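You operate a simulated robot arm through the tools that you are given. There is no shell and no other tool.

Carry out the task below with a simulated robot arm. There is one attempt and no reset: what you move stays moved.

TASK
Brush the crumbs out of the green-banded holder's thread on the black stand.
Fine: clamp it with the orange lever while you brush; end with arm aside, lever off, holder on the seat. Where these are worked on the way, their far stop is far enough and under half their travel is too little: orange lever of the black stand.
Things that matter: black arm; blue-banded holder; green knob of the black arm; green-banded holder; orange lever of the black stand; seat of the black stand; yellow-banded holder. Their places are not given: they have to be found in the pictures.

The check looks at the end state, three seconds after you hand in, the way a careful person would. Anything else that was tipped, shoved, dropped, spilled or broken makes it a failure.

THE ROBOT
A 7-joint arm with a fingered hand, fixed in place. Base frame: the origin is at the foot of the arm, x ahead of it, y to its left, z up; the work surface is at about z = 87.4. Units: cm, degrees, N and s.
With the tool pointing down near the work surface it reaches from about 38 to 86 cm from the base axis. Its first joint turns from -143.0 to 143.0 degrees. Payload 3 kg.
The tool frame sits at the grasp point between the pads (the TCP): z along the fingers, y along the line on which they close. The tips reach 2.6 cm beyond it. Largest opening 14.8 cm; the body of the gripper starts 7.3 cm behind the TCP. The gripper is a hand of 3 fingers: y runs from the thumb to the fingers, the wrist lies at [0, 0, -22.9] in the tool frame, and closing takes about 1.5 s.
Orientation is told as [roll, pitch, yaw] about the base's x, y, z axes, in that order, counted from this pose: with the fingers straight down and closing along the base's y, the tool's x points along the base's -x, its y along +y and its z along -z.

THE INTERFACE
- The arm moves only by the tool send_rows. Its arguments are lists of equal length, an entry for each row: "offset": the shift along the tool's x, y, z in units of 40 mm (1.0 is 40 mm), a list of three; "angular": the turn, a rotation vector about the tool's x, y, z in units of 6 degrees (1.0 is 6 degrees), a list of three. In form: {"offset": [[x, y, z], ...], "angular": [[wx, wy, wz], ...]}. A call has 1 to 20 rows; each row shifts and turns the commanded pose from where the row before left it, along the tool's axes as they then stand. "jaw" is the finger opening in cm, from 0 to 14.8, set as the call begins (left out, the last holds). A call with a number of a shift or a turn outside -1 to 1 is refused whole. A row lasts 0.2 s, in which the tool goes at most 5 cm and 8.6 degrees; a call with a longer step from one row to the next is refused whole, and so is a gripper value outside its range. A pose out of reach is approached as far as the arm can. The call stops where the force on the tool passes 90 N (or 10 N more than at its start, if that is more) or the arm is blocked; 0.2 s more then pass. The fingers move at their own pace (about 15.3 cm/s each) and stop on an object; they squeeze with about 22 N. The grip force told is the motor's: it shows also when the fingers shut on nothing. Time passes only in rows, and 0.2 s behind the last, so rows that do not move let the fingers close. The reply holds the time, the measured pose of the TCP, the force on the tool along the base axes, the opening and the grip force, in the units named above and with some noise, with the torque about the TCP (base axes, N m) and any sound that the robot's microphone picked up.
- Cameras (640 x 400 px; columns grow to the right, rows downward): "scene" is fixed at [40.13, -49.95, 151.97]; the picture's right is [0.63, -0.77, 0.00], its down [-0.39, -0.32, -0.86] and it looks along [0.67, 0.55, -0.50] (base axes); focal length 258 px, centre (320, 200). "wrist" rides on the gripper at [6.8, -3.9, -9] in the tool frame; the picture's right is [0.50, 0.87, 0.00], its down [-0.65, 0.38, -0.65] and it looks along [-0.57, 0.33, 0.76] (tool axes); focal length 222 px, centre (320, 200).
- snapshot(camera): a new picture of that camera. It takes no simulated time.
- move_column(by): slides the trunk up (or, below 0, down) by that many cm; the arm rides with it, the base frame stays. It gives what a move gives, with no picture.
- curl_fingers(finger1, finger2, thumb_bend): sets how far each is bent, from 0 (flat) to 1 (curled in); at 0.3 the hand is open as for a grip, at 0.7 the pads meet at the TCP. One left out holds its place. A second passes; each finger stops where it meets its share of the squeeze, and holds until it gets a number again. A gripper value or a shape takes the hand back. It gives what a move gives, with no picture; readings hold the bend of each and the force on the fingers (four entries, about 0 where the hand has none), thumb and palm.
- set_grasp(shape): the hand has 3 fingers and takes this shape, open, in about a second: jaw (thumb against the fingers, like two jaws); tri (thumb and two fingers); tip (a fingertip pinch); poke (one finger out to press); point (the index stretched); flat (the hand flat); cup (the hand cupped); fist (a fist). The gripper value then closes the fingers along that shape, each until it touches; the sizes above hold for jaw. It gives what a move gives, with no picture.
- pixel_to_xyz(camera, pixels): for up to 12 pixels [column, row] of the newest picture of that camera ("zoom" is the newest enlarged one), the place [x, y, z] in the base frame of the surface seen there, good to about 0.3 cm. It takes no simulated time.
- enlarge(camera, box): a new picture of the part [left, top, right, bottom] of that camera's present view, enlarged. It takes no simulated time.
- sign_off(): hands the job in; it is judged then, once.

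Leave the gripper open and the arm clear of the work at the hand-in unless told otherwise.

The tools are called after "Call:" as name(argument=value, ...) on one line, values as JSON. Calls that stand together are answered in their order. send_rows: Moves the arm, as the interface text tells. Its arguments: {"type":"object","properties":{"offset":{"type":"array"},"angular":{"type":"array"},"jaw":{"type":"number"}},"required":["offset","angular"]} The other tools are called the same way: move_column (by) slides the trunk up or down; set_grasp (shape) gives the hand a shape; curl_fingers (finger1, finger2, thumb_bend) moves the fingers one by one; snapshot (camera) takes a picture; pixel_to_xyz (camera, pixels) gives the place of the surface under pixels of a picture; enlarge (camera, box) takes an enlarged picture of a part of a camera's view; sign_off () hands the job in.

At the start:

```text
time: 0.0
position: [89.13, -15.16, 143.31]
ee_rot: [0.0, 0.0, 0.0]
wrist_force: [-0.4, 0.0, 0.3]
wrist_torque: [0.0, -0.03, 0.02]
grip_width: 14.8
grip_force: 0.0
shape: jaw
bend: [0.3, 0.3, 0.3]
finger forces: [0.0, 0.0, 0.1, 0.0, 0.0, 0.1]
trunk travel left (down, up): [-79.3, 9.7]
```

scene: 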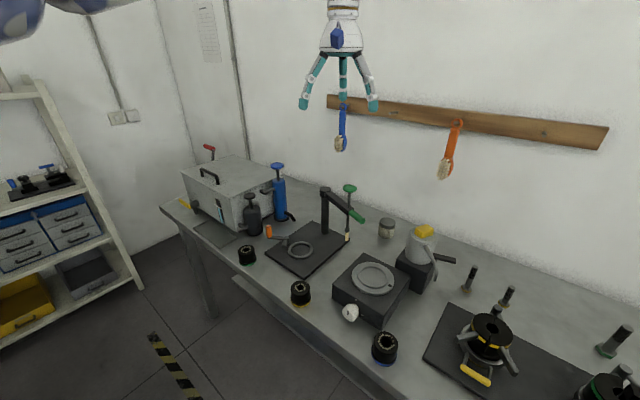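
wrist: 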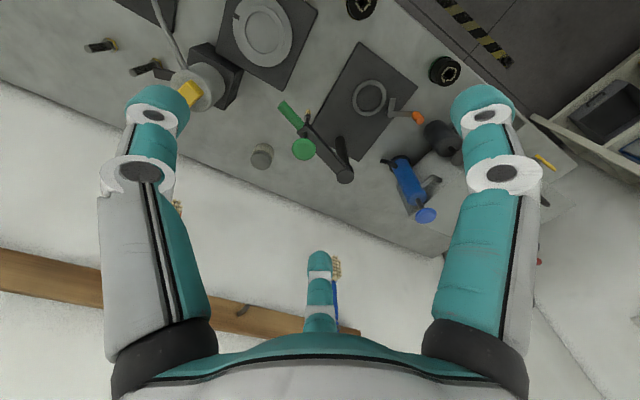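

I see a bench with a black stand (post with arm, green knob, ring seat, orange lever), several banded holders and two brushes hanging on a wooden rail. I'll enlarge the main regions first to identify parts.

Call:
enlarge(camera="scene", box=[220, 160, 420, 285])

Call:
enlarge(camera="scene", box=[220, 240, 440, 378])

Call:
enlarge(camera="scene", box=[420, 260, 640, 398])

Call:
enlarge(camera="scene", box=[300, 80, 500, 205])

```text
3.20 times, centred on (320, 222) of scene
```

zoom: 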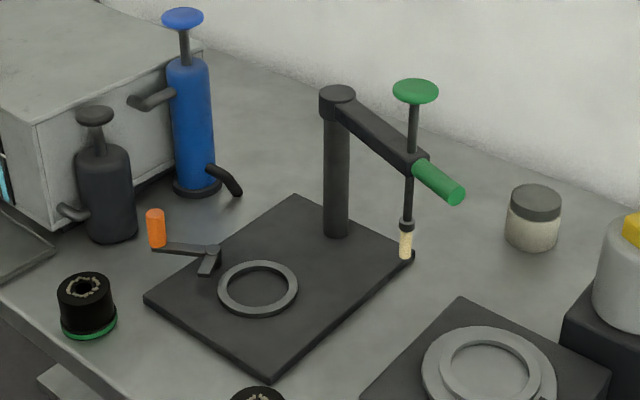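

```text
2.90 times, centred on (330, 309) of scene
```

zoom: 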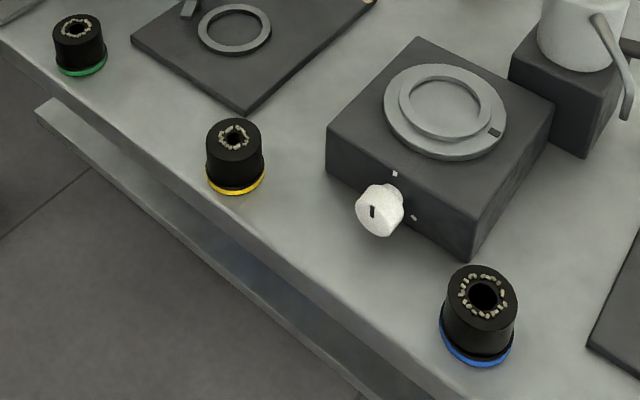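

```text
2.90 times, centred on (530, 329) of scene
```

zoom: 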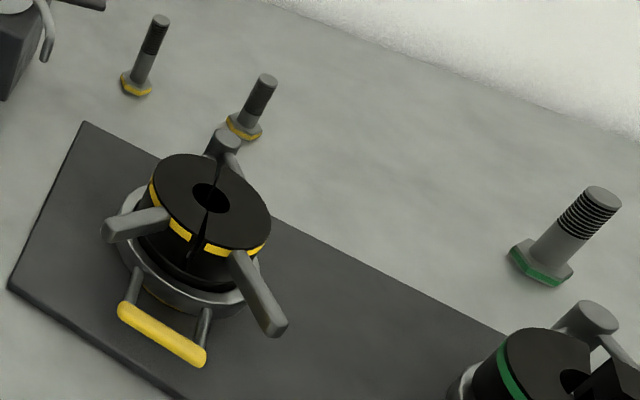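

```text
3.20 times, centred on (400, 142) of scene
```

zoom: 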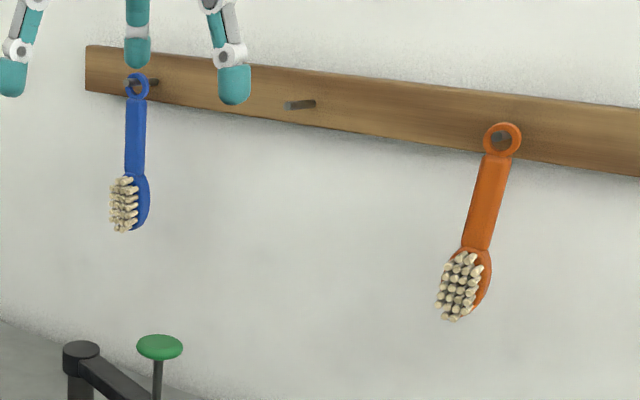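

The black stand has a ring seat, an orange lever, and a swinging arm with a green knob spindle whose lower end is a brush. The green-banded holder is at about (247,254), with crumbs on it. Next I zoom closer to measure places.

Call:
enlarge(camera="scene", box=[230, 180, 370, 280])

```text
4.00 times, centred on (300, 230) of scene
```

zoom: 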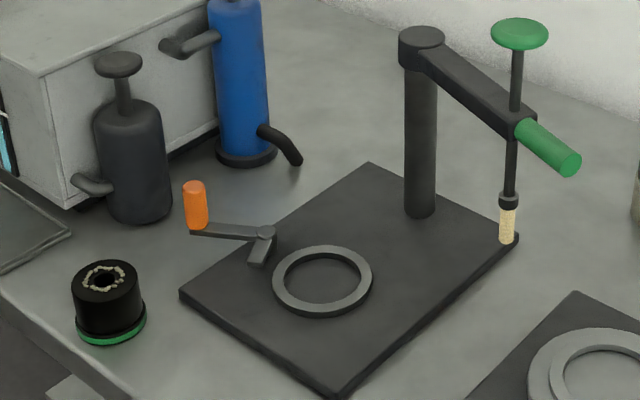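

Measuring the key points: holder top (105,275), band, seat ring edges, lever pivot (263,232), lever handle (194,190), post top, arm end, knob, brush tip.

Call:
pixel_to_xyz(camera="zoom", pixels=[[86, 285], [128, 280], [110, 292], [105, 318], [111, 338], [275, 280], [370, 280], [322, 250], [322, 308], [322, 280], [263, 232], [258, 256]])

Call:
pixel_to_xyz(camera="zoom", pixels=[[194, 188], [194, 215], [200, 233], [230, 231], [420, 35], [470, 85], [519, 33], [515, 80], [572, 160], [540, 140], [508, 205], [506, 240]])

Call:
pixel_to_xyz(camera="zoom", pixels=[[370, 166], [183, 292], [333, 385], [515, 235], [420, 210], [160, 380], [118, 65], [135, 160], [95, 185], [290, 155], [245, 160], [600, 330]])

```text
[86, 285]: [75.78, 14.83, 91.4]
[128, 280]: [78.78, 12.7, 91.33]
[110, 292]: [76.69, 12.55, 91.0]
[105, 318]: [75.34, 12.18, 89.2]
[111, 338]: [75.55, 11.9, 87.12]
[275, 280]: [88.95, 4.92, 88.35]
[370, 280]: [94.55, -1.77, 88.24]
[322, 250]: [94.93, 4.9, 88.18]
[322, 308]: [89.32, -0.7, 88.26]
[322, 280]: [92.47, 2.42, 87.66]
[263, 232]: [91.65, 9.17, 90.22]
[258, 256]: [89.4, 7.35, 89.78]
```

```text
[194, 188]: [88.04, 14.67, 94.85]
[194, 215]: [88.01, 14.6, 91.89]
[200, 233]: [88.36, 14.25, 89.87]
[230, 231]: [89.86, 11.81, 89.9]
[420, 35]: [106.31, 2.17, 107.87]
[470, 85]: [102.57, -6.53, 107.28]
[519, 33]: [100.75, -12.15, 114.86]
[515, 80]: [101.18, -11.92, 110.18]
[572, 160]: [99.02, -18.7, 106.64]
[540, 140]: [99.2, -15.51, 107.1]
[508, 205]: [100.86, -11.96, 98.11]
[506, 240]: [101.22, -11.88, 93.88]
```

```text
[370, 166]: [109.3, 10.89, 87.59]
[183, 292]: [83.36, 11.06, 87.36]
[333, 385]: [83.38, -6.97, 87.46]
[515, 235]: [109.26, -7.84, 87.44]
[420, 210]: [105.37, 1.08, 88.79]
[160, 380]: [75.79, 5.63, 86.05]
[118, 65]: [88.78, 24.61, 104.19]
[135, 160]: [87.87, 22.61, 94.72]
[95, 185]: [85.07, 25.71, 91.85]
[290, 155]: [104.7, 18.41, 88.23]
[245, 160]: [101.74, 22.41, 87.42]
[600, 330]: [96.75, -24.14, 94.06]
```

The bench top is at about 87.4. The green holder is at about (77.3, 13.3), the seat centre about (92, 2), and the post at (106, 1.5). The arm end with its spindle is at (101, -12), and the lever handle at (88, 14.6). The seat is at the edge of tool-down reach, so I'll back the tool off first, then lower the trunk and test the reach.

Call:
send_rows(offset=[[0.9, 0.9, 0], [0.9, 0.9, 0], [0.9, 0.9, 0], [0.8, 0.9, 0]], angular=[[0, 0, 0], [0, 0, 0], [0, 0, 0], [0, 0, 0]])

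```text
refused: row 1 steps farther than a row can; nothing moved
```

The diagonal step was slightly longer than 5 cm, so I'll use smaller rows.

Call:
send_rows(offset=[[0.7, 0.75, 0], [0.7, 0.75, 0], [0.7, 0.75, 0], [0.7, 0.75, 0], [0.7, 0.75, 0]], angular=[[0, 0, 0], [0, 0, 0], [0, 0, 0], [0, 0, 0], [0, 0, 0]])

```text
time: 1.2
position: [78.42, 1.26, 140.63]
ee_rot: [0.1, -0.1, 0.1]
wrist_force: [0.8, 0.6, -0.1]
wrist_torque: [-0.02, -0.02, -0.03]
grip_width: 14.78
grip_force: 0.1
shape: jaw
bend: [0.3, 0.3, 0.3]
finger forces: [0.1, 0.1, 0.0, 0.1, 0.0, 0.0]
out of reach, approached as far as the arm can: row 2, 3, 4, 5
trunk travel left (down, up): [-79.3, 9.7]
```

The arm met a limit at this height. I'll lower the trunk by 25 cm, which brings the TCP to about z=116, well clear of the bench at x=78.

Call:
move_column(by=-25)

Call:
snapshot(camera="scene")

Call:
snapshot(camera="wrist")

```text
time: 3.8
position: [78.38, 1.0, 115.68]
ee_rot: [0.2, -0.1, -0.1]
wrist_force: [0.0, 0.2, 0.2]
wrist_torque: [-0.01, 0.01, -0.02]
grip_width: 14.79
grip_force: 0.1
shape: jaw
bend: [0.3, 0.3, 0.3]
finger forces: [0.0, 0.0, 0.0, 0.0, 0.0, 0.1]
trunk travel left (down, up): [-54.3, 34.7]
```

```text
taken
```

scene: 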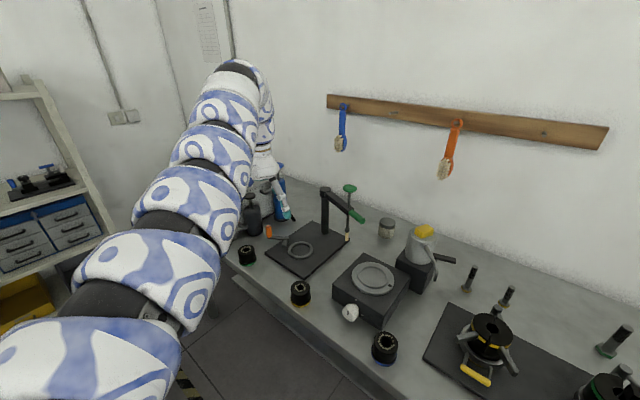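

```text
taken
```

wrist: 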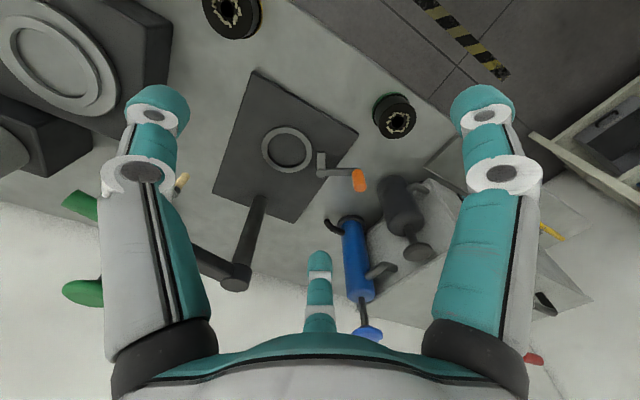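

Now I test the reach forward at z≈115, which is above the post top (108). I move 12 cm in +x (tool -x).

Call:
send_rows(offset=[[-0.75, 0, 0], [-0.75, 0, 0], [-0.75, 0, 0], [-0.75, 0, 0]], angular=[[0, 0, 0], [0, 0, 0], [0, 0, 0], [0, 0, 0]])

```text
time: 4.8
position: [90.43, 1.19, 115.62]
ee_rot: [0.0, -0.1, -0.1]
wrist_force: [-0.5, 0.1, -0.2]
wrist_torque: [0.02, 0.02, 0.02]
grip_width: 14.8
grip_force: 0.2
shape: jaw
bend: [0.3, 0.3, 0.3]
finger forces: [0.0, 0.0, 0.1, 0.0, 0.1, 0.0]
trunk travel left (down, up): [-54.3, 34.7]
```

That worked, so the seat can be reached tool-down with a lower trunk. I'm now looking at the stand from the wrist camera for detail.

Call:
enlarge(camera="wrist", box=[160, 0, 480, 200])

Call:
snapshot(camera="wrist")

Call:
snapshot(camera="scene")

```text
2.00 times, centred on (320, 100) of wrist
```

zoom: 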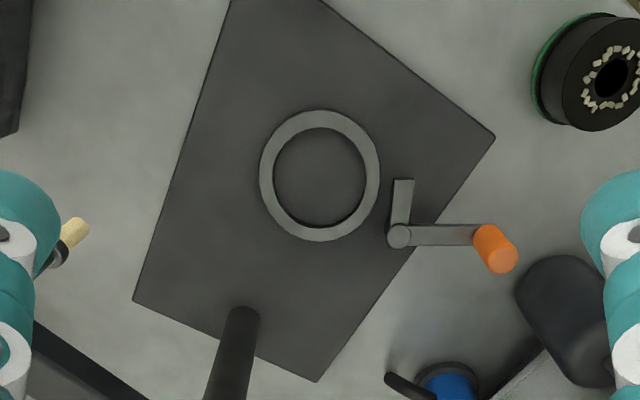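

```text
taken
```

wrist: 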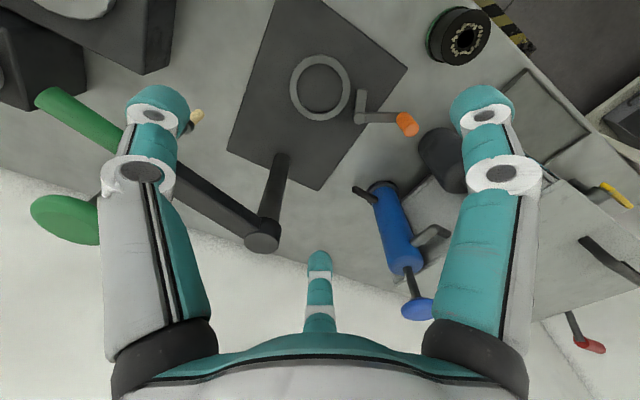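

```text
taken
```

scene: 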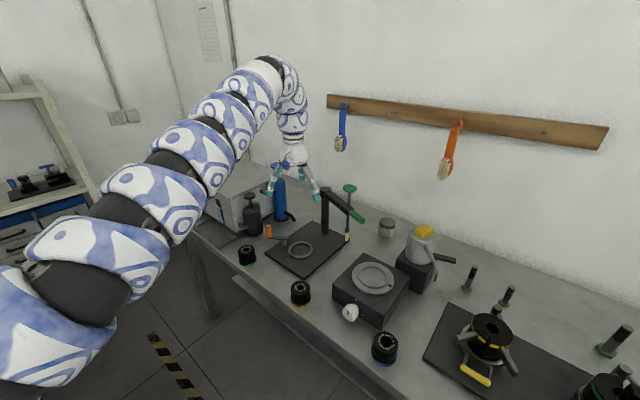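

The lever is an L-shaped bell crank: the stub lies beside the ring and the orange handle points out. I'm measuring it in the wrist view.

Call:
pixel_to_xyz(camera="zoom", pixels=[[267, 175], [374, 175], [320, 118], [320, 235], [290, 130], [352, 222], [398, 236], [403, 182], [470, 236], [505, 258], [484, 235], [398, 210]])

Call:
pixel_to_xyz(camera="zoom", pixels=[[320, 175], [600, 50], [575, 75], [610, 115], [625, 45], [560, 110], [612, 78], [80, 235], [245, 315], [493, 137], [135, 300], [318, 380]])

```text
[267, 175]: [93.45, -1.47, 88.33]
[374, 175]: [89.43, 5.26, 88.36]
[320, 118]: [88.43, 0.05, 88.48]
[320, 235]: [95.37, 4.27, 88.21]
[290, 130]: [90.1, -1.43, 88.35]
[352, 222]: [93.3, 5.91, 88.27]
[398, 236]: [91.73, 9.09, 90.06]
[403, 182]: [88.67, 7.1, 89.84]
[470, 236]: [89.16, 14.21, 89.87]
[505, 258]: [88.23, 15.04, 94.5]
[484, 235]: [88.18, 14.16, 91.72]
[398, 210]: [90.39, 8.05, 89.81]
```

```text
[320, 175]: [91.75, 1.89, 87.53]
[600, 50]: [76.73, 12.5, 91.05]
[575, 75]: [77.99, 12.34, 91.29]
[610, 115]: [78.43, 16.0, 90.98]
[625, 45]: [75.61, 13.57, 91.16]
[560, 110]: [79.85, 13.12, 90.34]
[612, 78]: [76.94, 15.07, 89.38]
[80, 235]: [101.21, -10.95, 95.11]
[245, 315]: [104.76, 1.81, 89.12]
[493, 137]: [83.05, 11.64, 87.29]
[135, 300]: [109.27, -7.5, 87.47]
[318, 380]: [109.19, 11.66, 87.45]
```

Seat centre comes out at about (91.7, 2.1) with inner radius ~3.3. The lever pivot is at (91.7, 9.1), the stub tip at (88.7, 7.1) and the handle at (88.2, 14.6). Next I move above the green holder and look at it closely.

Call:
send_rows(offset=[[0.82, 0.8, 0], [0.82, 0.8, 0], [0.82, 0.8, 0], [0.82, 0.8, 0]], angular=[[0, 0, 0], [0, 0, 0], [0, 0, 0], [0, 0, 0]])

Call:
move_column(by=-12)

Call:
snapshot(camera="wrist")

Call:
snapshot(camera="scene")

```text
time: 5.8
position: [77.39, 13.89, 115.64]
ee_rot: [0.2, -0.1, 0.1]
wrist_force: [-0.9, 0.9, -0.8]
wrist_torque: [-0.06, 0.02, -0.01]
grip_width: 14.76
grip_force: 0.0
shape: jaw
bend: [0.3, 0.3, 0.3]
finger forces: [0.0, 0.0, 0.1, 0.1, 0.1, 0.1]
trunk travel left (down, up): [-54.3, 34.7]
```

```text
time: 7.3
position: [77.38, 13.88, 103.64]
ee_rot: [0.2, -0.1, -0.1]
wrist_force: [0.1, 0.0, -0.4]
wrist_torque: [0.0, 0.02, 0.01]
grip_width: 14.8
grip_force: 0.1
shape: jaw
bend: [0.3, 0.3, 0.3]
finger forces: [0.0, 0.0, 0.1, 0.0, 0.0, 0.0]
trunk travel left (down, up): [-42.3, 46.7]
```

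```text
taken
```

wrist: 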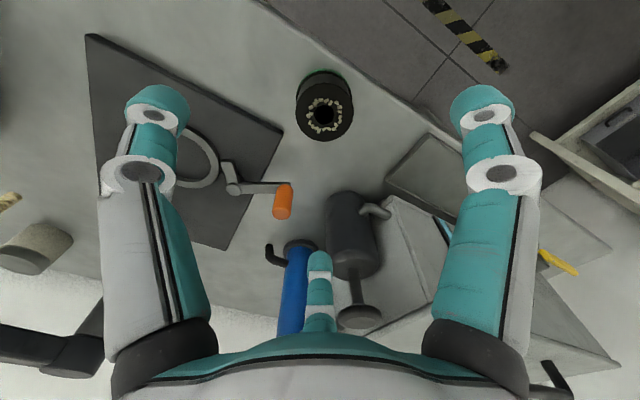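

```text
taken
```

scene: 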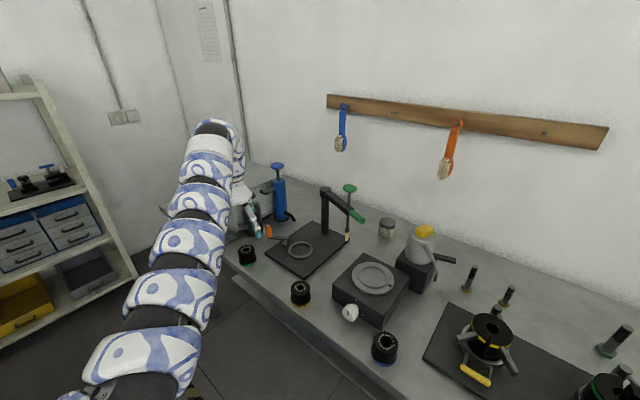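

The holder is now clearly visible at about (323,107) in the wrist view. I'm enlarging it for accurate measurement.

Call:
enlarge(camera="wrist", box=[240, 50, 400, 150])

```text
4.00 times, centred on (320, 100) of wrist
```

zoom: 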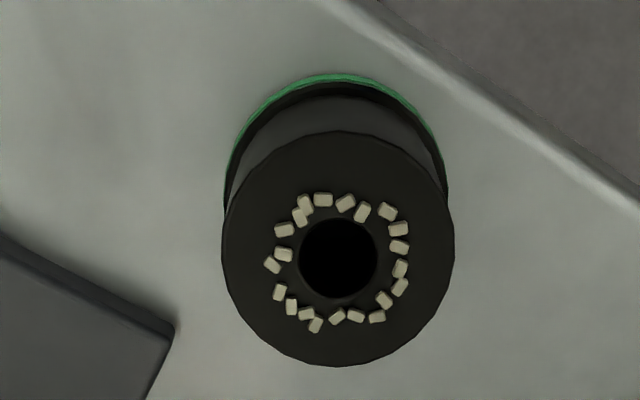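

Call:
pixel_to_xyz(camera="zoom", pixels=[[232, 250], [445, 250], [338, 140], [338, 357], [260, 175], [415, 325], [415, 175], [262, 325], [338, 258], [335, 85], [225, 185], [437, 150]])

```text
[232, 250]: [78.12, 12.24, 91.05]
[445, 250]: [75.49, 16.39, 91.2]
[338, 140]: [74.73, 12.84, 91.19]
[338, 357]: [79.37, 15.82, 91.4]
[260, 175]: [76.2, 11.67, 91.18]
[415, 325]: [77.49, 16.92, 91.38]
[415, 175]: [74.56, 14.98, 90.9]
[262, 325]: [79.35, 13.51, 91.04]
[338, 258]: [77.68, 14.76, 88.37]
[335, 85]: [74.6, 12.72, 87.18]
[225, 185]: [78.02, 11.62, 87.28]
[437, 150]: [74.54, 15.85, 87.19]
```

Holder centre is about (76.9, 14.3), top z≈91.2, top radius ≈2.75, base radius ≈3. I'll turn the hand 90° about the vertical so the fingers close along base x, which keeps them away from the lever stub when placing.

Call:
send_rows(offset=[[0, 0, 0], [0, 0, 0], [0, 0, 0], [0, 0, 0], [0, 0, 0], [0, 0, 0], [0, 0, 0], [0, 0, 0], [0, 0, 0], [0, 0, 0], [0, 0, 0], [0, 0, 0], [0, 0, 0], [0, 0, 0], [0, 0, 0]], angular=[[0, 0, 1], [0, 0, 1], [0, 0, 1], [0, 0, 1], [0, 0, 1], [0, 0, 1], [0, 0, 1], [0, 0, 1], [0, 0, 1], [0, 0, 1], [0, 0, 1], [0, 0, 1], [0, 0, 1], [0, 0, 1], [0, 0, 1]], jaw=10)

Call:
snapshot(camera="wrist")

Call:
enlarge(camera="scene", box=[160, 120, 360, 280])

```text
time: 10.5
position: [77.29, 13.79, 103.73]
ee_rot: [0.1, 0.2, -90.1]
wrist_force: [0.2, -0.2, -0.1]
wrist_torque: [0.01, -0.01, -0.03]
grip_width: 10.05
grip_force: 0.1
shape: jaw
bend: [0.29, 0.29, 0.72]
finger forces: [0.0, 0.0, 0.0, 0.1, 0.0, 0.1]
trunk travel left (down, up): [-42.3, 46.7]
```

```text
taken
```

wrist: 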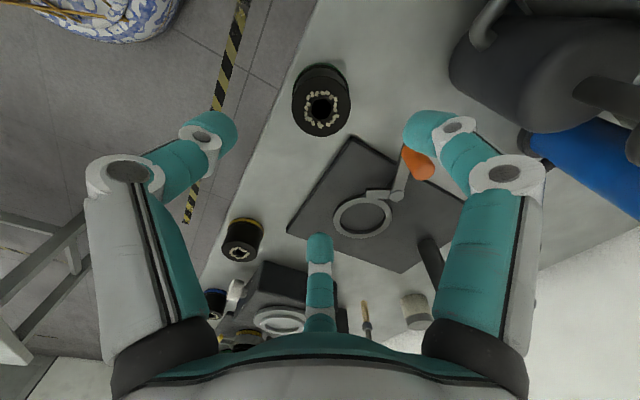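

```text
2.50 times, centred on (260, 200) of scene
```

zoom: 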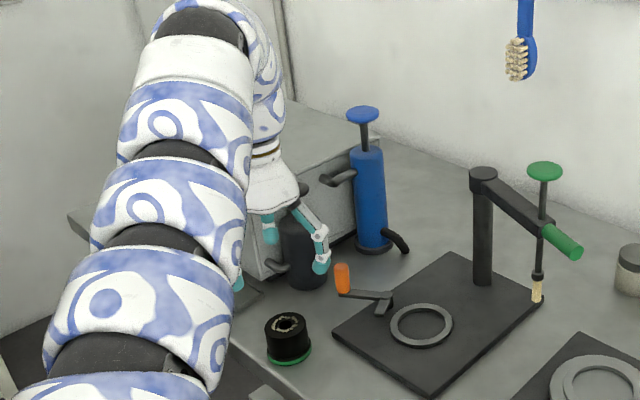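

Yaw is done (-90°). I'm measuring where the fingertips actually are relative to the TCP, and the bench versus plate height, using the wrist picture.

Call:
pixel_to_xyz(camera="wrist", pixels=[[222, 125], [195, 135], [425, 128], [455, 125], [320, 243], [320, 280], [322, 107], [370, 120], [330, 200], [365, 218], [260, 200], [362, 202]])

Call:
enlarge(camera="wrist", box=[280, 50, 440, 150])

```text
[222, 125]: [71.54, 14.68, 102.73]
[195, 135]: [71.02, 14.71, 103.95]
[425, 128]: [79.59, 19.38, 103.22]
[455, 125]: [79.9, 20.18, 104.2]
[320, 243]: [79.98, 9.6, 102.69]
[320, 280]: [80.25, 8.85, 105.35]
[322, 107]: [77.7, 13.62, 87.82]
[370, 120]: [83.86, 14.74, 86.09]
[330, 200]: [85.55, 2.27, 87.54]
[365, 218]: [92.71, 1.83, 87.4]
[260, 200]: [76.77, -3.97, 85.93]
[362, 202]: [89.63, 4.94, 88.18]
```

```text
4.00 times, centred on (360, 100) of wrist
```

zoom: 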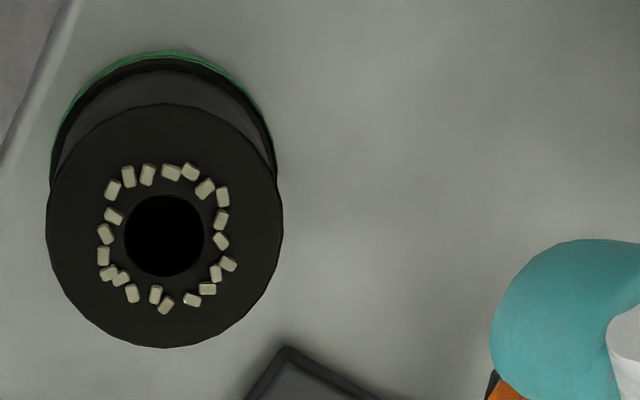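

The bench is actually at about 86.1 and the plate top about 87.5, so the holder is ~5.1 tall. The three fingers sit radially, which suits a round holder. I'm re-measuring the holder centre from this view.

Call:
pixel_to_xyz(camera="zoom", pixels=[[55, 225], [273, 225], [165, 112], [165, 338], [88, 145], [240, 308], [243, 145], [86, 305], [162, 60], [60, 150], [268, 150], [400, 100]])

```text
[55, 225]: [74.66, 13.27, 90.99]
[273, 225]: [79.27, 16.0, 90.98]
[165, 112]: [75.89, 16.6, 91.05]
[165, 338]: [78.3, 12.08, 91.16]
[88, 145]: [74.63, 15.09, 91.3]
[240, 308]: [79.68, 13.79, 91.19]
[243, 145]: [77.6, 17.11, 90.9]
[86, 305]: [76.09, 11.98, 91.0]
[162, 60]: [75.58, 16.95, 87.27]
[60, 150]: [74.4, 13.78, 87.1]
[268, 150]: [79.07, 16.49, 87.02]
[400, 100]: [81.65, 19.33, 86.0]
```

Holder centre is about (77.0, 14.4). I centre over it and descend to z≈94.5, then check before going lower.

Call:
send_rows(offset=[[0.15, -0.08, 0], [0, 0, 0.8], [0, 0, 0.8], [0, 0, 0.7]], angular=[[0, 0, 0], [0, 0, 0], [0, 0, 0], [0, 0, 0]])

Call:
snapshot(camera="wrist")

Call:
enlarge(camera="scene", box=[200, 190, 320, 270])

```text
time: 11.5
position: [77.11, 14.52, 94.47]
ee_rot: [0.3, 0.2, -90.0]
wrist_force: [0.0, 0.3, 0.6]
wrist_torque: [-0.01, 0.01, 0.02]
grip_width: 10.05
grip_force: 0.1
shape: jaw
bend: [0.29, 0.29, 0.72]
finger forces: [0.1, 0.1, 0.1, 0.0, 0.0, 0.0]
trunk travel left (down, up): [-42.3, 46.7]
```

```text
taken
```

wrist: 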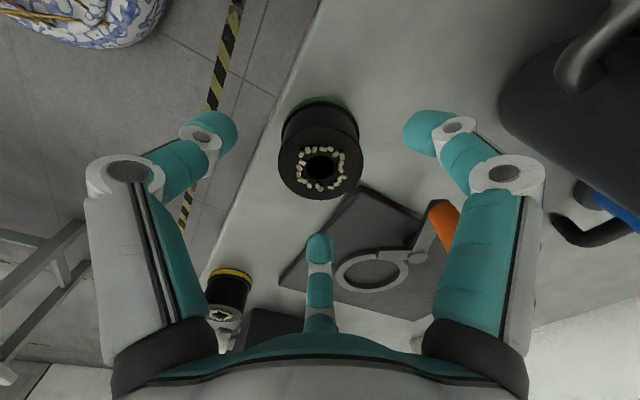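

```text
5.00 times, centred on (260, 230) of scene
```

zoom: 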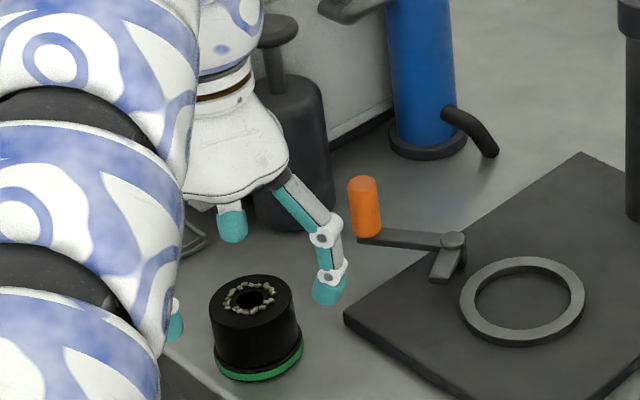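

Centred well. I descend to z≈90.4 and close on the holder.

Call:
send_rows(offset=[[-0.02, -0.02, 0.5], [0, 0, 0.5]], angular=[[0, 0, 0], [0, 0, 0]])

Call:
snapshot(camera="wrist")

```text
time: 12.1
position: [76.95, 14.34, 90.45]
ee_rot: [0.1, 0.0, -90.0]
wrist_force: [-0.6, 0.5, 0.0]
wrist_torque: [0.01, 0.01, -0.01]
grip_width: 10.03
grip_force: 0.0
shape: jaw
bend: [0.29, 0.29, 0.72]
finger forces: [0.0, 0.0, 0.0, 0.0, 0.0, 0.0]
trunk travel left (down, up): [-42.3, 46.7]
```

```text
taken
```

wrist: 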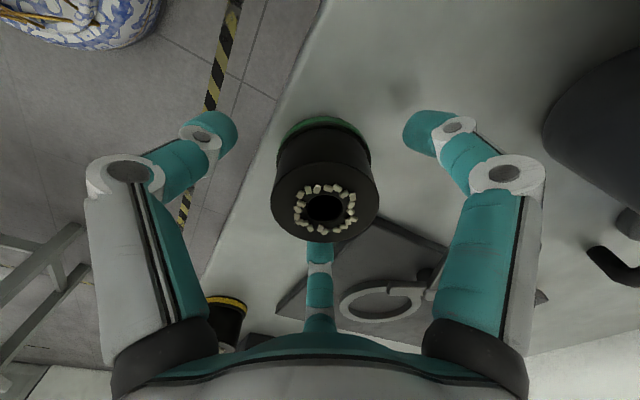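

The holder sits between the fingers, so I close gently with still rows.

Call:
send_rows(offset=[[0, 0, 0], [0, 0, 0], [0, 0, 0], [0, 0, 0], [0, 0, 0], [0, 0, 0], [0, 0, 0], [0, 0, 0], [0, 0, 0], [0, 0, 0]], angular=[[0, 0, 0], [0, 0, 0], [0, 0, 0], [0, 0, 0], [0, 0, 0], [0, 0, 0], [0, 0, 0], [0, 0, 0], [0, 0, 0], [0, 0, 0]], jaw=3)

Call:
snapshot(camera="wrist")

Call:
enlarge(camera="scene", box=[200, 190, 320, 270])

```text
time: 14.3
position: [76.98, 14.32, 90.39]
ee_rot: [0.1, 0.1, -90.1]
wrist_force: [-0.1, 0.6, -0.4]
wrist_torque: [-0.01, 0.03, 0.0]
grip_width: 4.83
grip_force: 22.1
shape: jaw
bend: [0.77, 0.77, 0.7]
finger forces: [19.9, 20.3, 0.0, 0.0, 19.7, 0.0]
trunk travel left (down, up): [-42.3, 46.7]
```

```text
taken
```

wrist: 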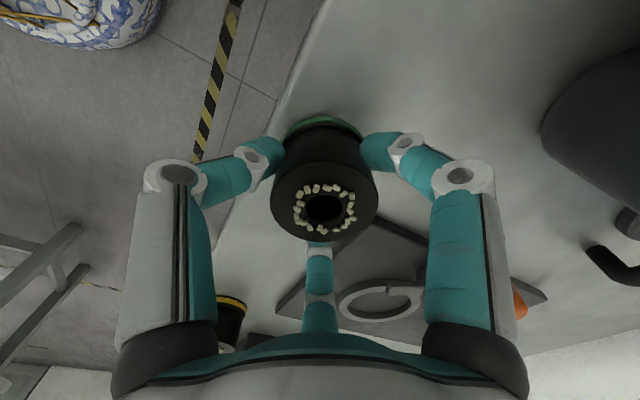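

```text
5.00 times, centred on (260, 230) of scene
```

zoom: 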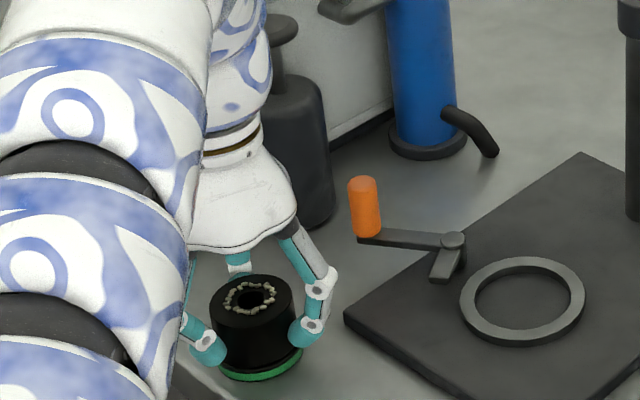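

Gripped with ~20 N on each finger. I lift 9 cm, smoothly so the crumbs stay put.

Call:
send_rows(offset=[[0, 0, -0.15], [0, 0, -0.3], [0, 0, -0.4], [0, 0, -0.4], [0, 0, -0.4], [0, 0, -0.4], [0, 0, -0.2]], angular=[[0, 0, 0], [0, 0, 0], [0, 0, 0], [0, 0, 0], [0, 0, 0], [0, 0, 0], [0, 0, 0]])

Call:
snapshot(camera="wrist")

```text
time: 15.9
position: [77.0, 14.31, 99.42]
ee_rot: [0.1, 0.2, -89.8]
wrist_force: [0.3, -0.5, -8.1]
wrist_torque: [-0.01, 0.03, -0.03]
grip_width: 4.84
grip_force: 21.6
shape: jaw
bend: [0.77, 0.76, 0.7]
finger forces: [19.8, 20.3, 0.0, 0.0, 19.2, 0.1]
trunk travel left (down, up): [-42.3, 46.7]
```

```text
taken
```

wrist: 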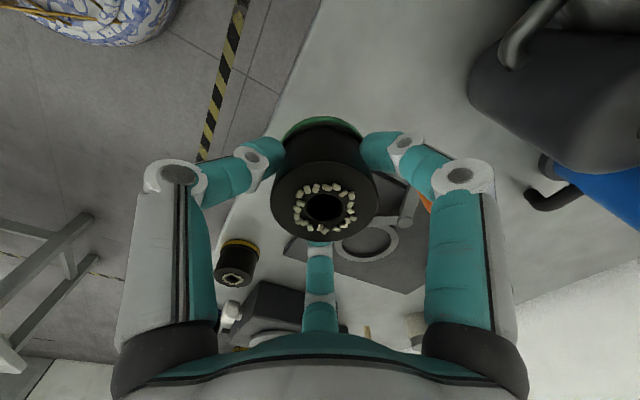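

The holder is lifted (about 8 N). I carry it first along -y to y≈2.1, then forward to x≈91.5, at z≈99.4, clear of the lever.

Call:
send_rows(offset=[[-0.2, 0, 0], [-0.4, 0, 0], [-0.45, 0, 0], [-0.45, 0, 0], [-0.45, 0, 0], [-0.45, 0, 0], [-0.4, 0, 0], [-0.25, 0, 0], [0, 0.2, 0], [0, 0.4, 0], [0, 0.4, 0], [0, 0.4, 0], [0, 0.4, 0], [0, 0.4, 0], [0, 0.4, 0], [0, 0.4, 0], [0, 0.35, 0], [0, 0.3, 0]], angular=[[0, 0, 0], [0, 0, 0], [0, 0, 0], [0, 0, 0], [0, 0, 0], [0, 0, 0], [0, 0, 0], [0, 0, 0], [0, 0, 0], [0, 0, 0], [0, 0, 0], [0, 0, 0], [0, 0, 0], [0, 0, 0], [0, 0, 0], [0, 0, 0], [0, 0, 0], [0, 0, 0]])

Call:
snapshot(camera="wrist")

Call:
enlarge(camera="scene", box=[230, 180, 370, 280])

```text
time: 19.7
position: [90.59, 8.33, 99.45]
ee_rot: [-0.1, 0.2, -90.1]
wrist_force: [0.5, -0.8, -7.7]
wrist_torque: [0.03, 0.05, 0.0]
grip_width: 4.73
grip_force: 22.2
shape: jaw
bend: [0.76, 0.76, 0.7]
finger forces: [21.5, 22.4, 0.1, 0.1, 21.0, 0.0]
out of reach, approached as far as the arm can: row 5, 6, 7, 8, 18
trunk travel left (down, up): [-42.3, 46.7]
```

```text
taken
```

wrist: 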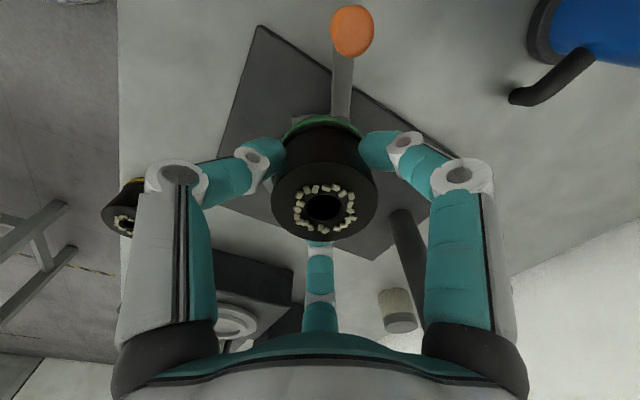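

```text
4.00 times, centred on (300, 230) of scene
```

zoom: 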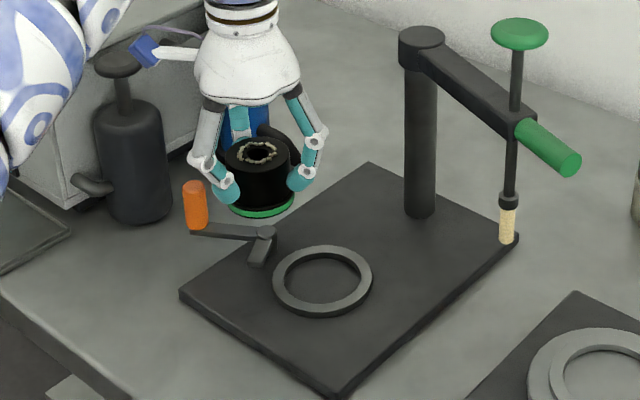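

The arm ended at (90.6, 8.3) because some rows were out of reach. I'll try moving along -y at this height to see whether y≈2 is reachable here.

Call:
send_rows(offset=[[-0.3, 0, 0], [-0.4, 0, 0], [-0.4, 0, 0], [-0.4, 0, 0]], angular=[[0, 0, 0], [0, 0, 0], [0, 0, 0], [0, 0, 0]])

```text
time: 20.7
position: [90.28, 2.51, 99.47]
ee_rot: [0.0, 0.1, -89.9]
wrist_force: [0.6, 0.3, -7.5]
wrist_torque: [-0.03, 0.06, 0.0]
grip_width: 4.72
grip_force: 21.7
shape: jaw
bend: [0.76, 0.76, 0.7]
finger forces: [21.4, 22.4, 0.1, 0.1, 20.9, 0.1]
trunk travel left (down, up): [-42.3, 46.7]
```

y≈2.5 is reachable. Now I try the last 1.4 cm forward to the seat centre at this height.

Call:
send_rows(offset=[[-0.05, 0.15, 0], [-0.05, 0.2, 0]], angular=[[0, 0, 0], [0, 0, 0]])

```text
time: 21.3
position: [91.83, 1.97, 99.55]
ee_rot: [0.0, 0.2, -89.9]
wrist_force: [0.2, -0.1, -7.6]
wrist_torque: [0.03, 0.03, -0.01]
grip_width: 4.74
grip_force: 21.8
shape: jaw
bend: [0.76, 0.76, 0.7]
finger forces: [21.3, 22.5, 0.0, 0.1, 20.8, 0.0]
trunk travel left (down, up): [-42.3, 46.7]
```

The seat centre is reachable. Now I check the alignment of holder and seat in both cameras.

Call:
enlarge(camera="scene", box=[260, 190, 360, 270])

Call:
snapshot(camera="wrist")

```text
5.00 times, centred on (310, 230) of scene
```

zoom: 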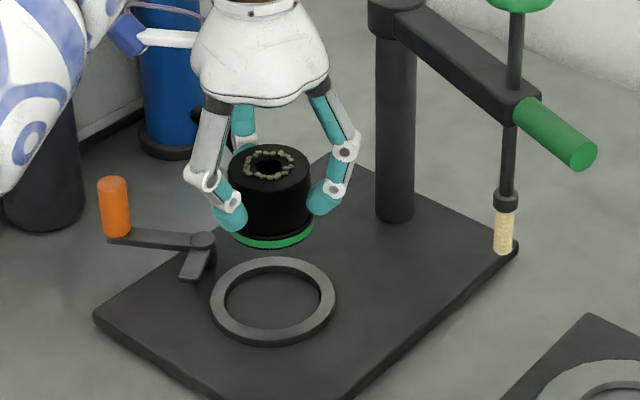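

```text
taken
```

wrist: 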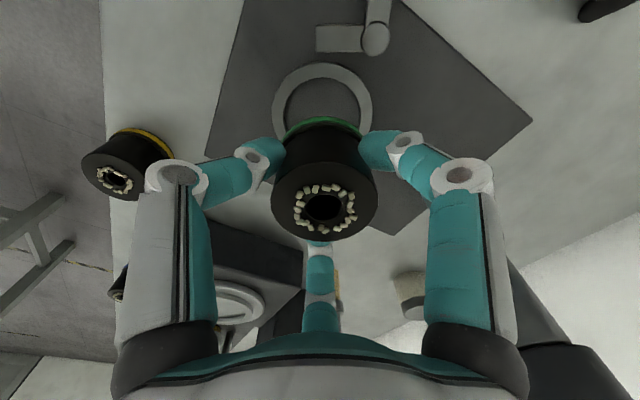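

The seat ring shows at about (322,100) in the wrist view. I enlarge it for a better ring centre and the present holder position.

Call:
enlarge(camera="wrist", box=[240, 0, 432, 120])

```text
3.33 times, centred on (336, 60) of wrist
```

zoom: 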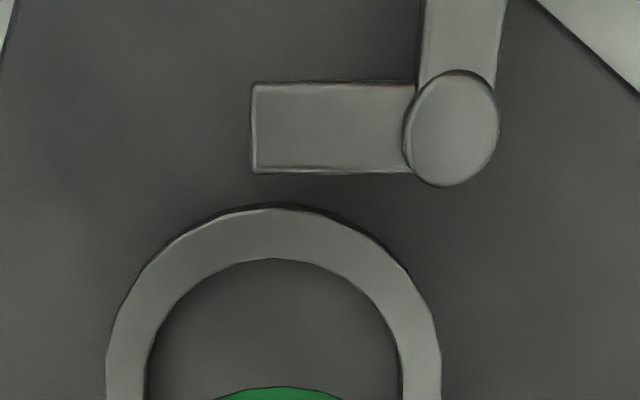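

Call:
pixel_to_xyz(camera="zoom", pixels=[[274, 235], [190, 262], [360, 262], [133, 330], [415, 330], [125, 385], [422, 385], [275, 330], [452, 128], [258, 130], [340, 130], [460, 20]])

Call:
pixel_to_xyz(camera="wrist", pixels=[[276, 195], [374, 195], [325, 155], [325, 236], [290, 165], [360, 165], [290, 228], [360, 228], [325, 120], [290, 133], [355, 133], [300, 118]])

```text
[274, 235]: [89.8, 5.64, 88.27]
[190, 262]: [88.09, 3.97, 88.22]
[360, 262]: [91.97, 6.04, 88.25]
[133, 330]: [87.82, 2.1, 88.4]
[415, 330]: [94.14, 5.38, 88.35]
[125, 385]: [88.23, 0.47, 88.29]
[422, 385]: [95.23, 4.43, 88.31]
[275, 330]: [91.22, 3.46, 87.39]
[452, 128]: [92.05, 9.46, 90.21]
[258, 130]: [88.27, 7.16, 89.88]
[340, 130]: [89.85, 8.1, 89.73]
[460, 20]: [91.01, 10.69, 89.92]
```

```text
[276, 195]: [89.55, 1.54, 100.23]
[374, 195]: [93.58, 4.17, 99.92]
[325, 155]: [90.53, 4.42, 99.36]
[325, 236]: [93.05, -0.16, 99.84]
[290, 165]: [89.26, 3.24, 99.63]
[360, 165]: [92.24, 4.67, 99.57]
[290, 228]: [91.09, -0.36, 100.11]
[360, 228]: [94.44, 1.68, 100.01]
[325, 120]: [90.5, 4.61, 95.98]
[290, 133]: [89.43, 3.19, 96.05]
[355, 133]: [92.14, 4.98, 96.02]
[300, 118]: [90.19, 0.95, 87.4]
```

Ring centre is about (91.8, 2.1), and the holder centre is over it to within ~0.1–0.2 cm. I lower the trunk 6.3 cm, leaving the holder bottom just above the ring.

Call:
move_column(by=-6.3)

Call:
enlarge(camera="scene", box=[260, 200, 340, 264])

Call:
snapshot(camera="wrist")

```text
time: 22.3
position: [91.78, 2.18, 93.23]
ee_rot: [0.2, 0.2, -90.1]
wrist_force: [-0.7, 0.4, -7.8]
wrist_torque: [-0.01, 0.05, -0.01]
grip_width: 4.75
grip_force: 22.3
shape: jaw
bend: [0.76, 0.76, 0.7]
finger forces: [21.3, 22.5, 0.0, 0.0, 20.8, 0.0]
trunk travel left (down, up): [-36.0, 53.0]
```

```text
6.25 times, centred on (300, 232) of scene
```

zoom: 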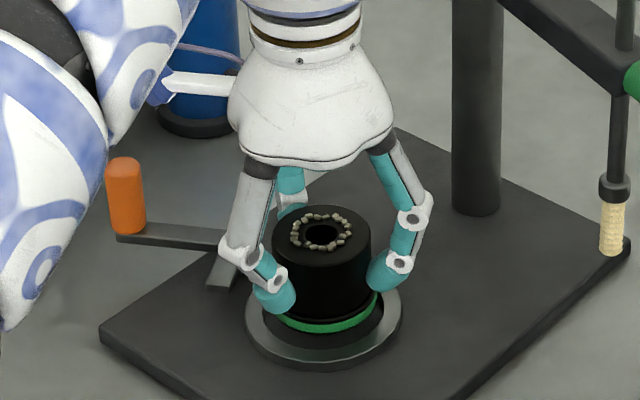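

```text
taken
```

wrist: 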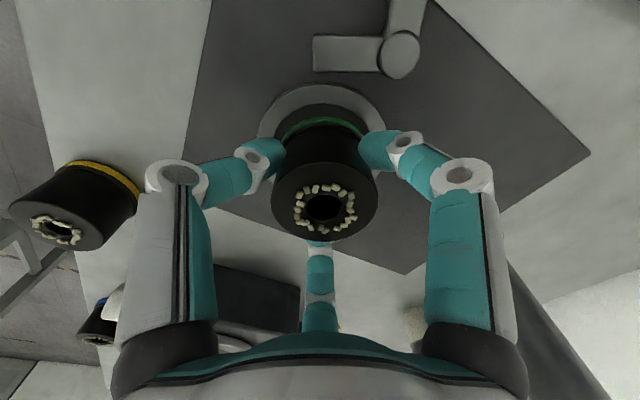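

Looks well centred. I lower in small steps with the arm, watching the force.

Call:
send_rows(offset=[[0, 0, 0.08], [0, 0, 0.08], [0, 0, 0.08], [0, 0, 0]], angular=[[0, 0, 0], [0, 0, 0], [0, 0, 0], [0, 0, 0]])

Call:
enlarge(camera="wrist", box=[240, 60, 400, 180])

Call:
enlarge(camera="scene", box=[260, 210, 340, 264])

```text
time: 23.3
position: [91.89, 2.17, 92.31]
ee_rot: [0.2, 0.3, -90.0]
wrist_force: [0.3, 0.4, -8.0]
wrist_torque: [-0.01, 0.06, 0.0]
grip_width: 4.75
grip_force: 22.0
shape: jaw
bend: [0.76, 0.76, 0.7]
finger forces: [21.4, 22.5, 0.1, 0.0, 20.8, 0.0]
trunk travel left (down, up): [-36.0, 53.0]
```

```text
3.33 times, centred on (320, 120) of wrist
```

zoom: 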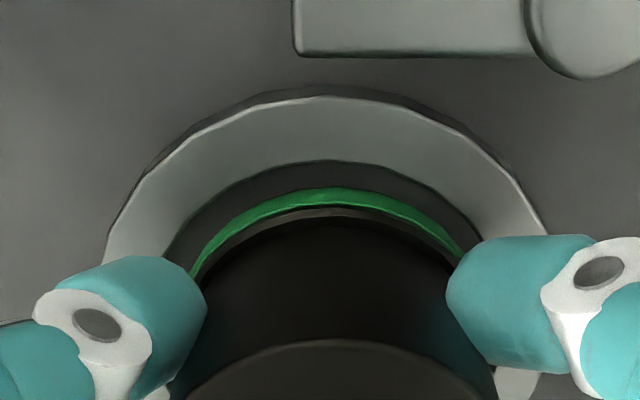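

```text
7.41 times, centred on (300, 237) of scene
```

zoom: 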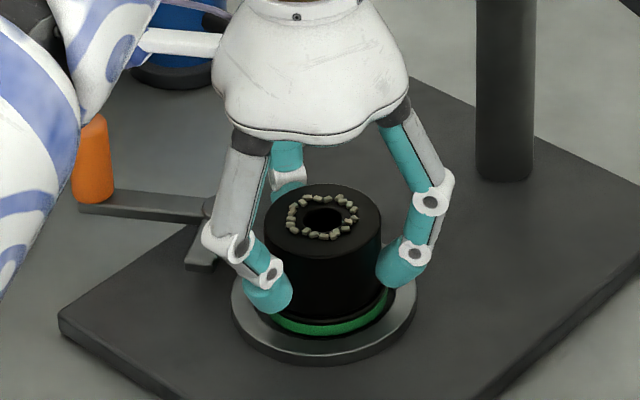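

There's an arm link near the orange handle in this view. I check where that link actually is before lowering further.

Call:
pixel_to_xyz(camera="zoom", pixels=[[20, 150], [50, 80], [70, 130], [76, 180], [98, 130], [40, 220], [10, 270], [110, 60], [150, 45], [260, 60]])

Call:
snapshot(camera="scene")

```text
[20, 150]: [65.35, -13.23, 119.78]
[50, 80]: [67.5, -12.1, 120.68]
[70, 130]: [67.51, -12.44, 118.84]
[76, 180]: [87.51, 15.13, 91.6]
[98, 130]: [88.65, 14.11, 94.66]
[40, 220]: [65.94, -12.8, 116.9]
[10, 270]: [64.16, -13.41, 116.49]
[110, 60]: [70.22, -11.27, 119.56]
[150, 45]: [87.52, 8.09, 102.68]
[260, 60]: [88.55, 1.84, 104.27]
```

```text
taken
```

scene: 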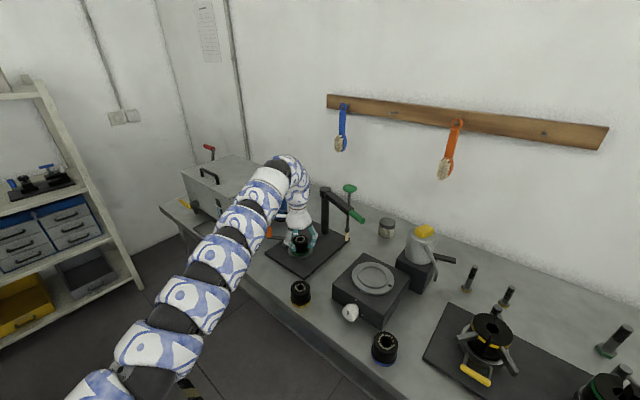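

The link is far away (at y≈-13, z≈117), so there's no conflict. The band sits concentric with the ring. I lower the last ~0.6 cm.

Call:
send_rows(offset=[[0, 0, 0.04], [0, 0, 0.04], [0, 0, 0.03], [0, 0, 0]], angular=[[0, 0, 0], [0, 0, 0], [0, 0, 0], [0, 0, 0]])

Call:
enlarge(camera="scene", box=[260, 210, 340, 264])

```text
time: 24.3
position: [91.61, 2.02, 92.02]
ee_rot: [0.2, 0.2, -90.0]
wrist_force: [0.3, 0.4, -2.4]
wrist_torque: [-0.12, 0.0, -0.01]
grip_width: 4.73
grip_force: 22.4
shape: jaw
bend: [0.76, 0.76, 0.7]
finger forces: [21.7, 22.8, 0.1, 0.0, 20.6, 0.0]
trunk travel left (down, up): [-36.0, 53.0]
```

```text
7.41 times, centred on (300, 237) of scene
```

zoom: 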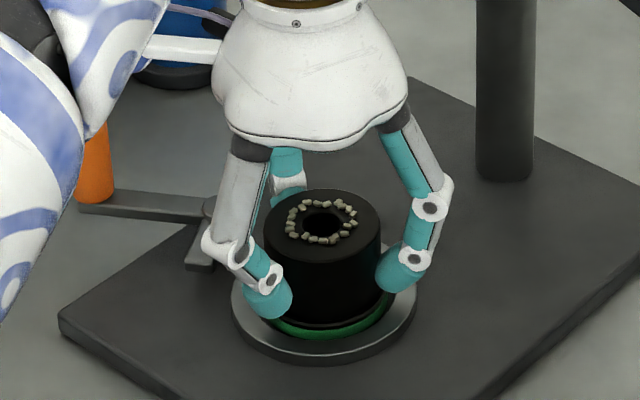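

The load dropped from 8 N to about 2.4 N, so it has made contact. I check that it's fully inside the ring.

Call:
enlarge(camera="wrist", box=[240, 60, 400, 180])

Call:
enlarge(camera="scene", box=[280, 230, 320, 260])

```text
3.33 times, centred on (320, 120) of wrist
```

zoom: 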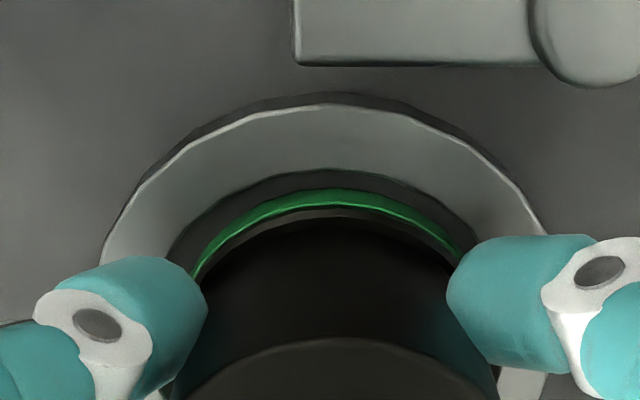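

```text
13.33 times, centred on (300, 245) of scene
```

zoom: 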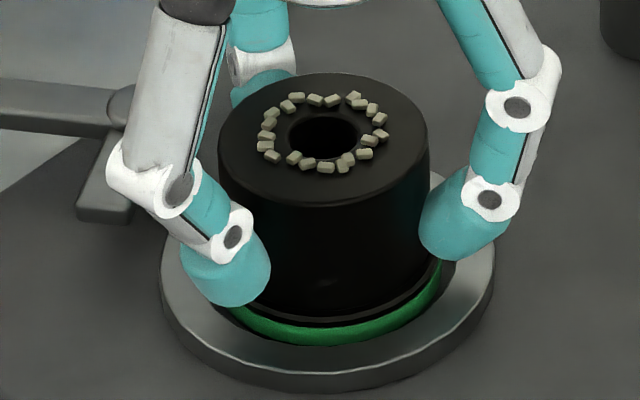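

It's inside the ring. I press down another ~0.15 cm to see whether it's seated.

Call:
send_rows(offset=[[0, 0, 0.03], [0, 0, 0.02], [0, 0, 0]], angular=[[0, 0, 0], [0, 0, 0], [0, 0, 0]])

```text
time: 25.1
position: [91.71, 2.13, 91.72]
ee_rot: [0.2, 0.2, -89.9]
wrist_force: [1.9, 1.6, 10.8]
wrist_torque: [-0.07, -0.09, 0.01]
grip_width: 4.78
grip_force: 21.8
shape: jaw
bend: [0.76, 0.76, 0.7]
finger forces: [23.7, 24.5, 0.0, 0.0, 21.2, 0.0]
trunk travel left (down, up): [-36.0, 53.0]
```

Seated: z=91.72 as expected, with firm contact. I release by opening moderately to 8.5 and then look.

Call:
send_rows(offset=[[0, 0, 0], [0, 0, 0], [0, 0, 0], [0, 0, 0], [0, 0, 0], [0, 0, 0]], angular=[[0, 0, 0], [0, 0, 0], [0, 0, 0], [0, 0, 0], [0, 0, 0], [0, 0, 0]], jaw=8.5)

Call:
enlarge(camera="scene", box=[260, 210, 340, 264])

Call:
snapshot(camera="wrist")

```text
time: 26.5
position: [91.69, 2.09, 91.68]
ee_rot: [0.2, 0.3, -90.0]
wrist_force: [0.4, 0.2, 0.2]
wrist_torque: [-0.03, 0.0, -0.01]
grip_width: 8.44
grip_force: 0.1
shape: jaw
bend: [0.33, 0.33, 0.7]
finger forces: [0.0, 0.0, 0.0, 0.0, 0.0, 0.1]
trunk travel left (down, up): [-36.0, 53.0]
```

```text
7.41 times, centred on (300, 237) of scene
```

zoom: 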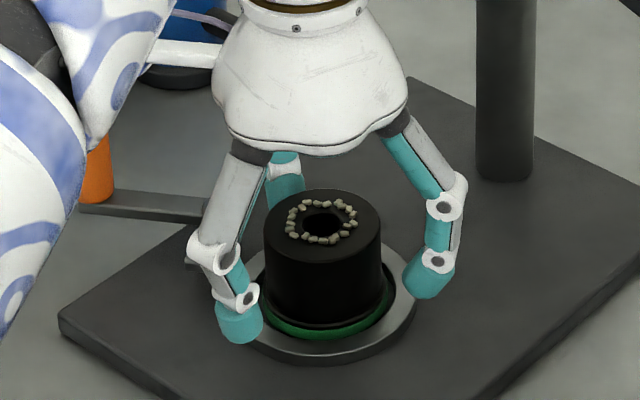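

```text
taken
```

wrist: 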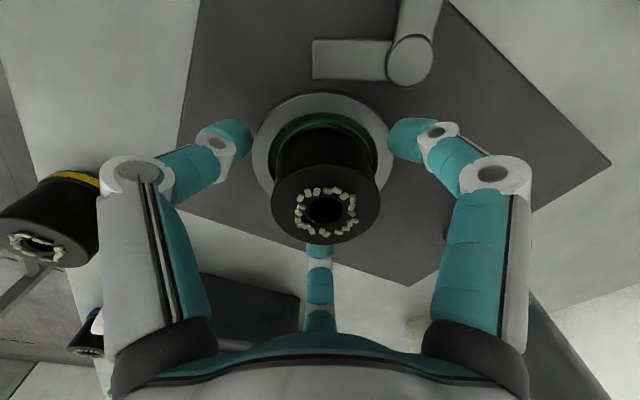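

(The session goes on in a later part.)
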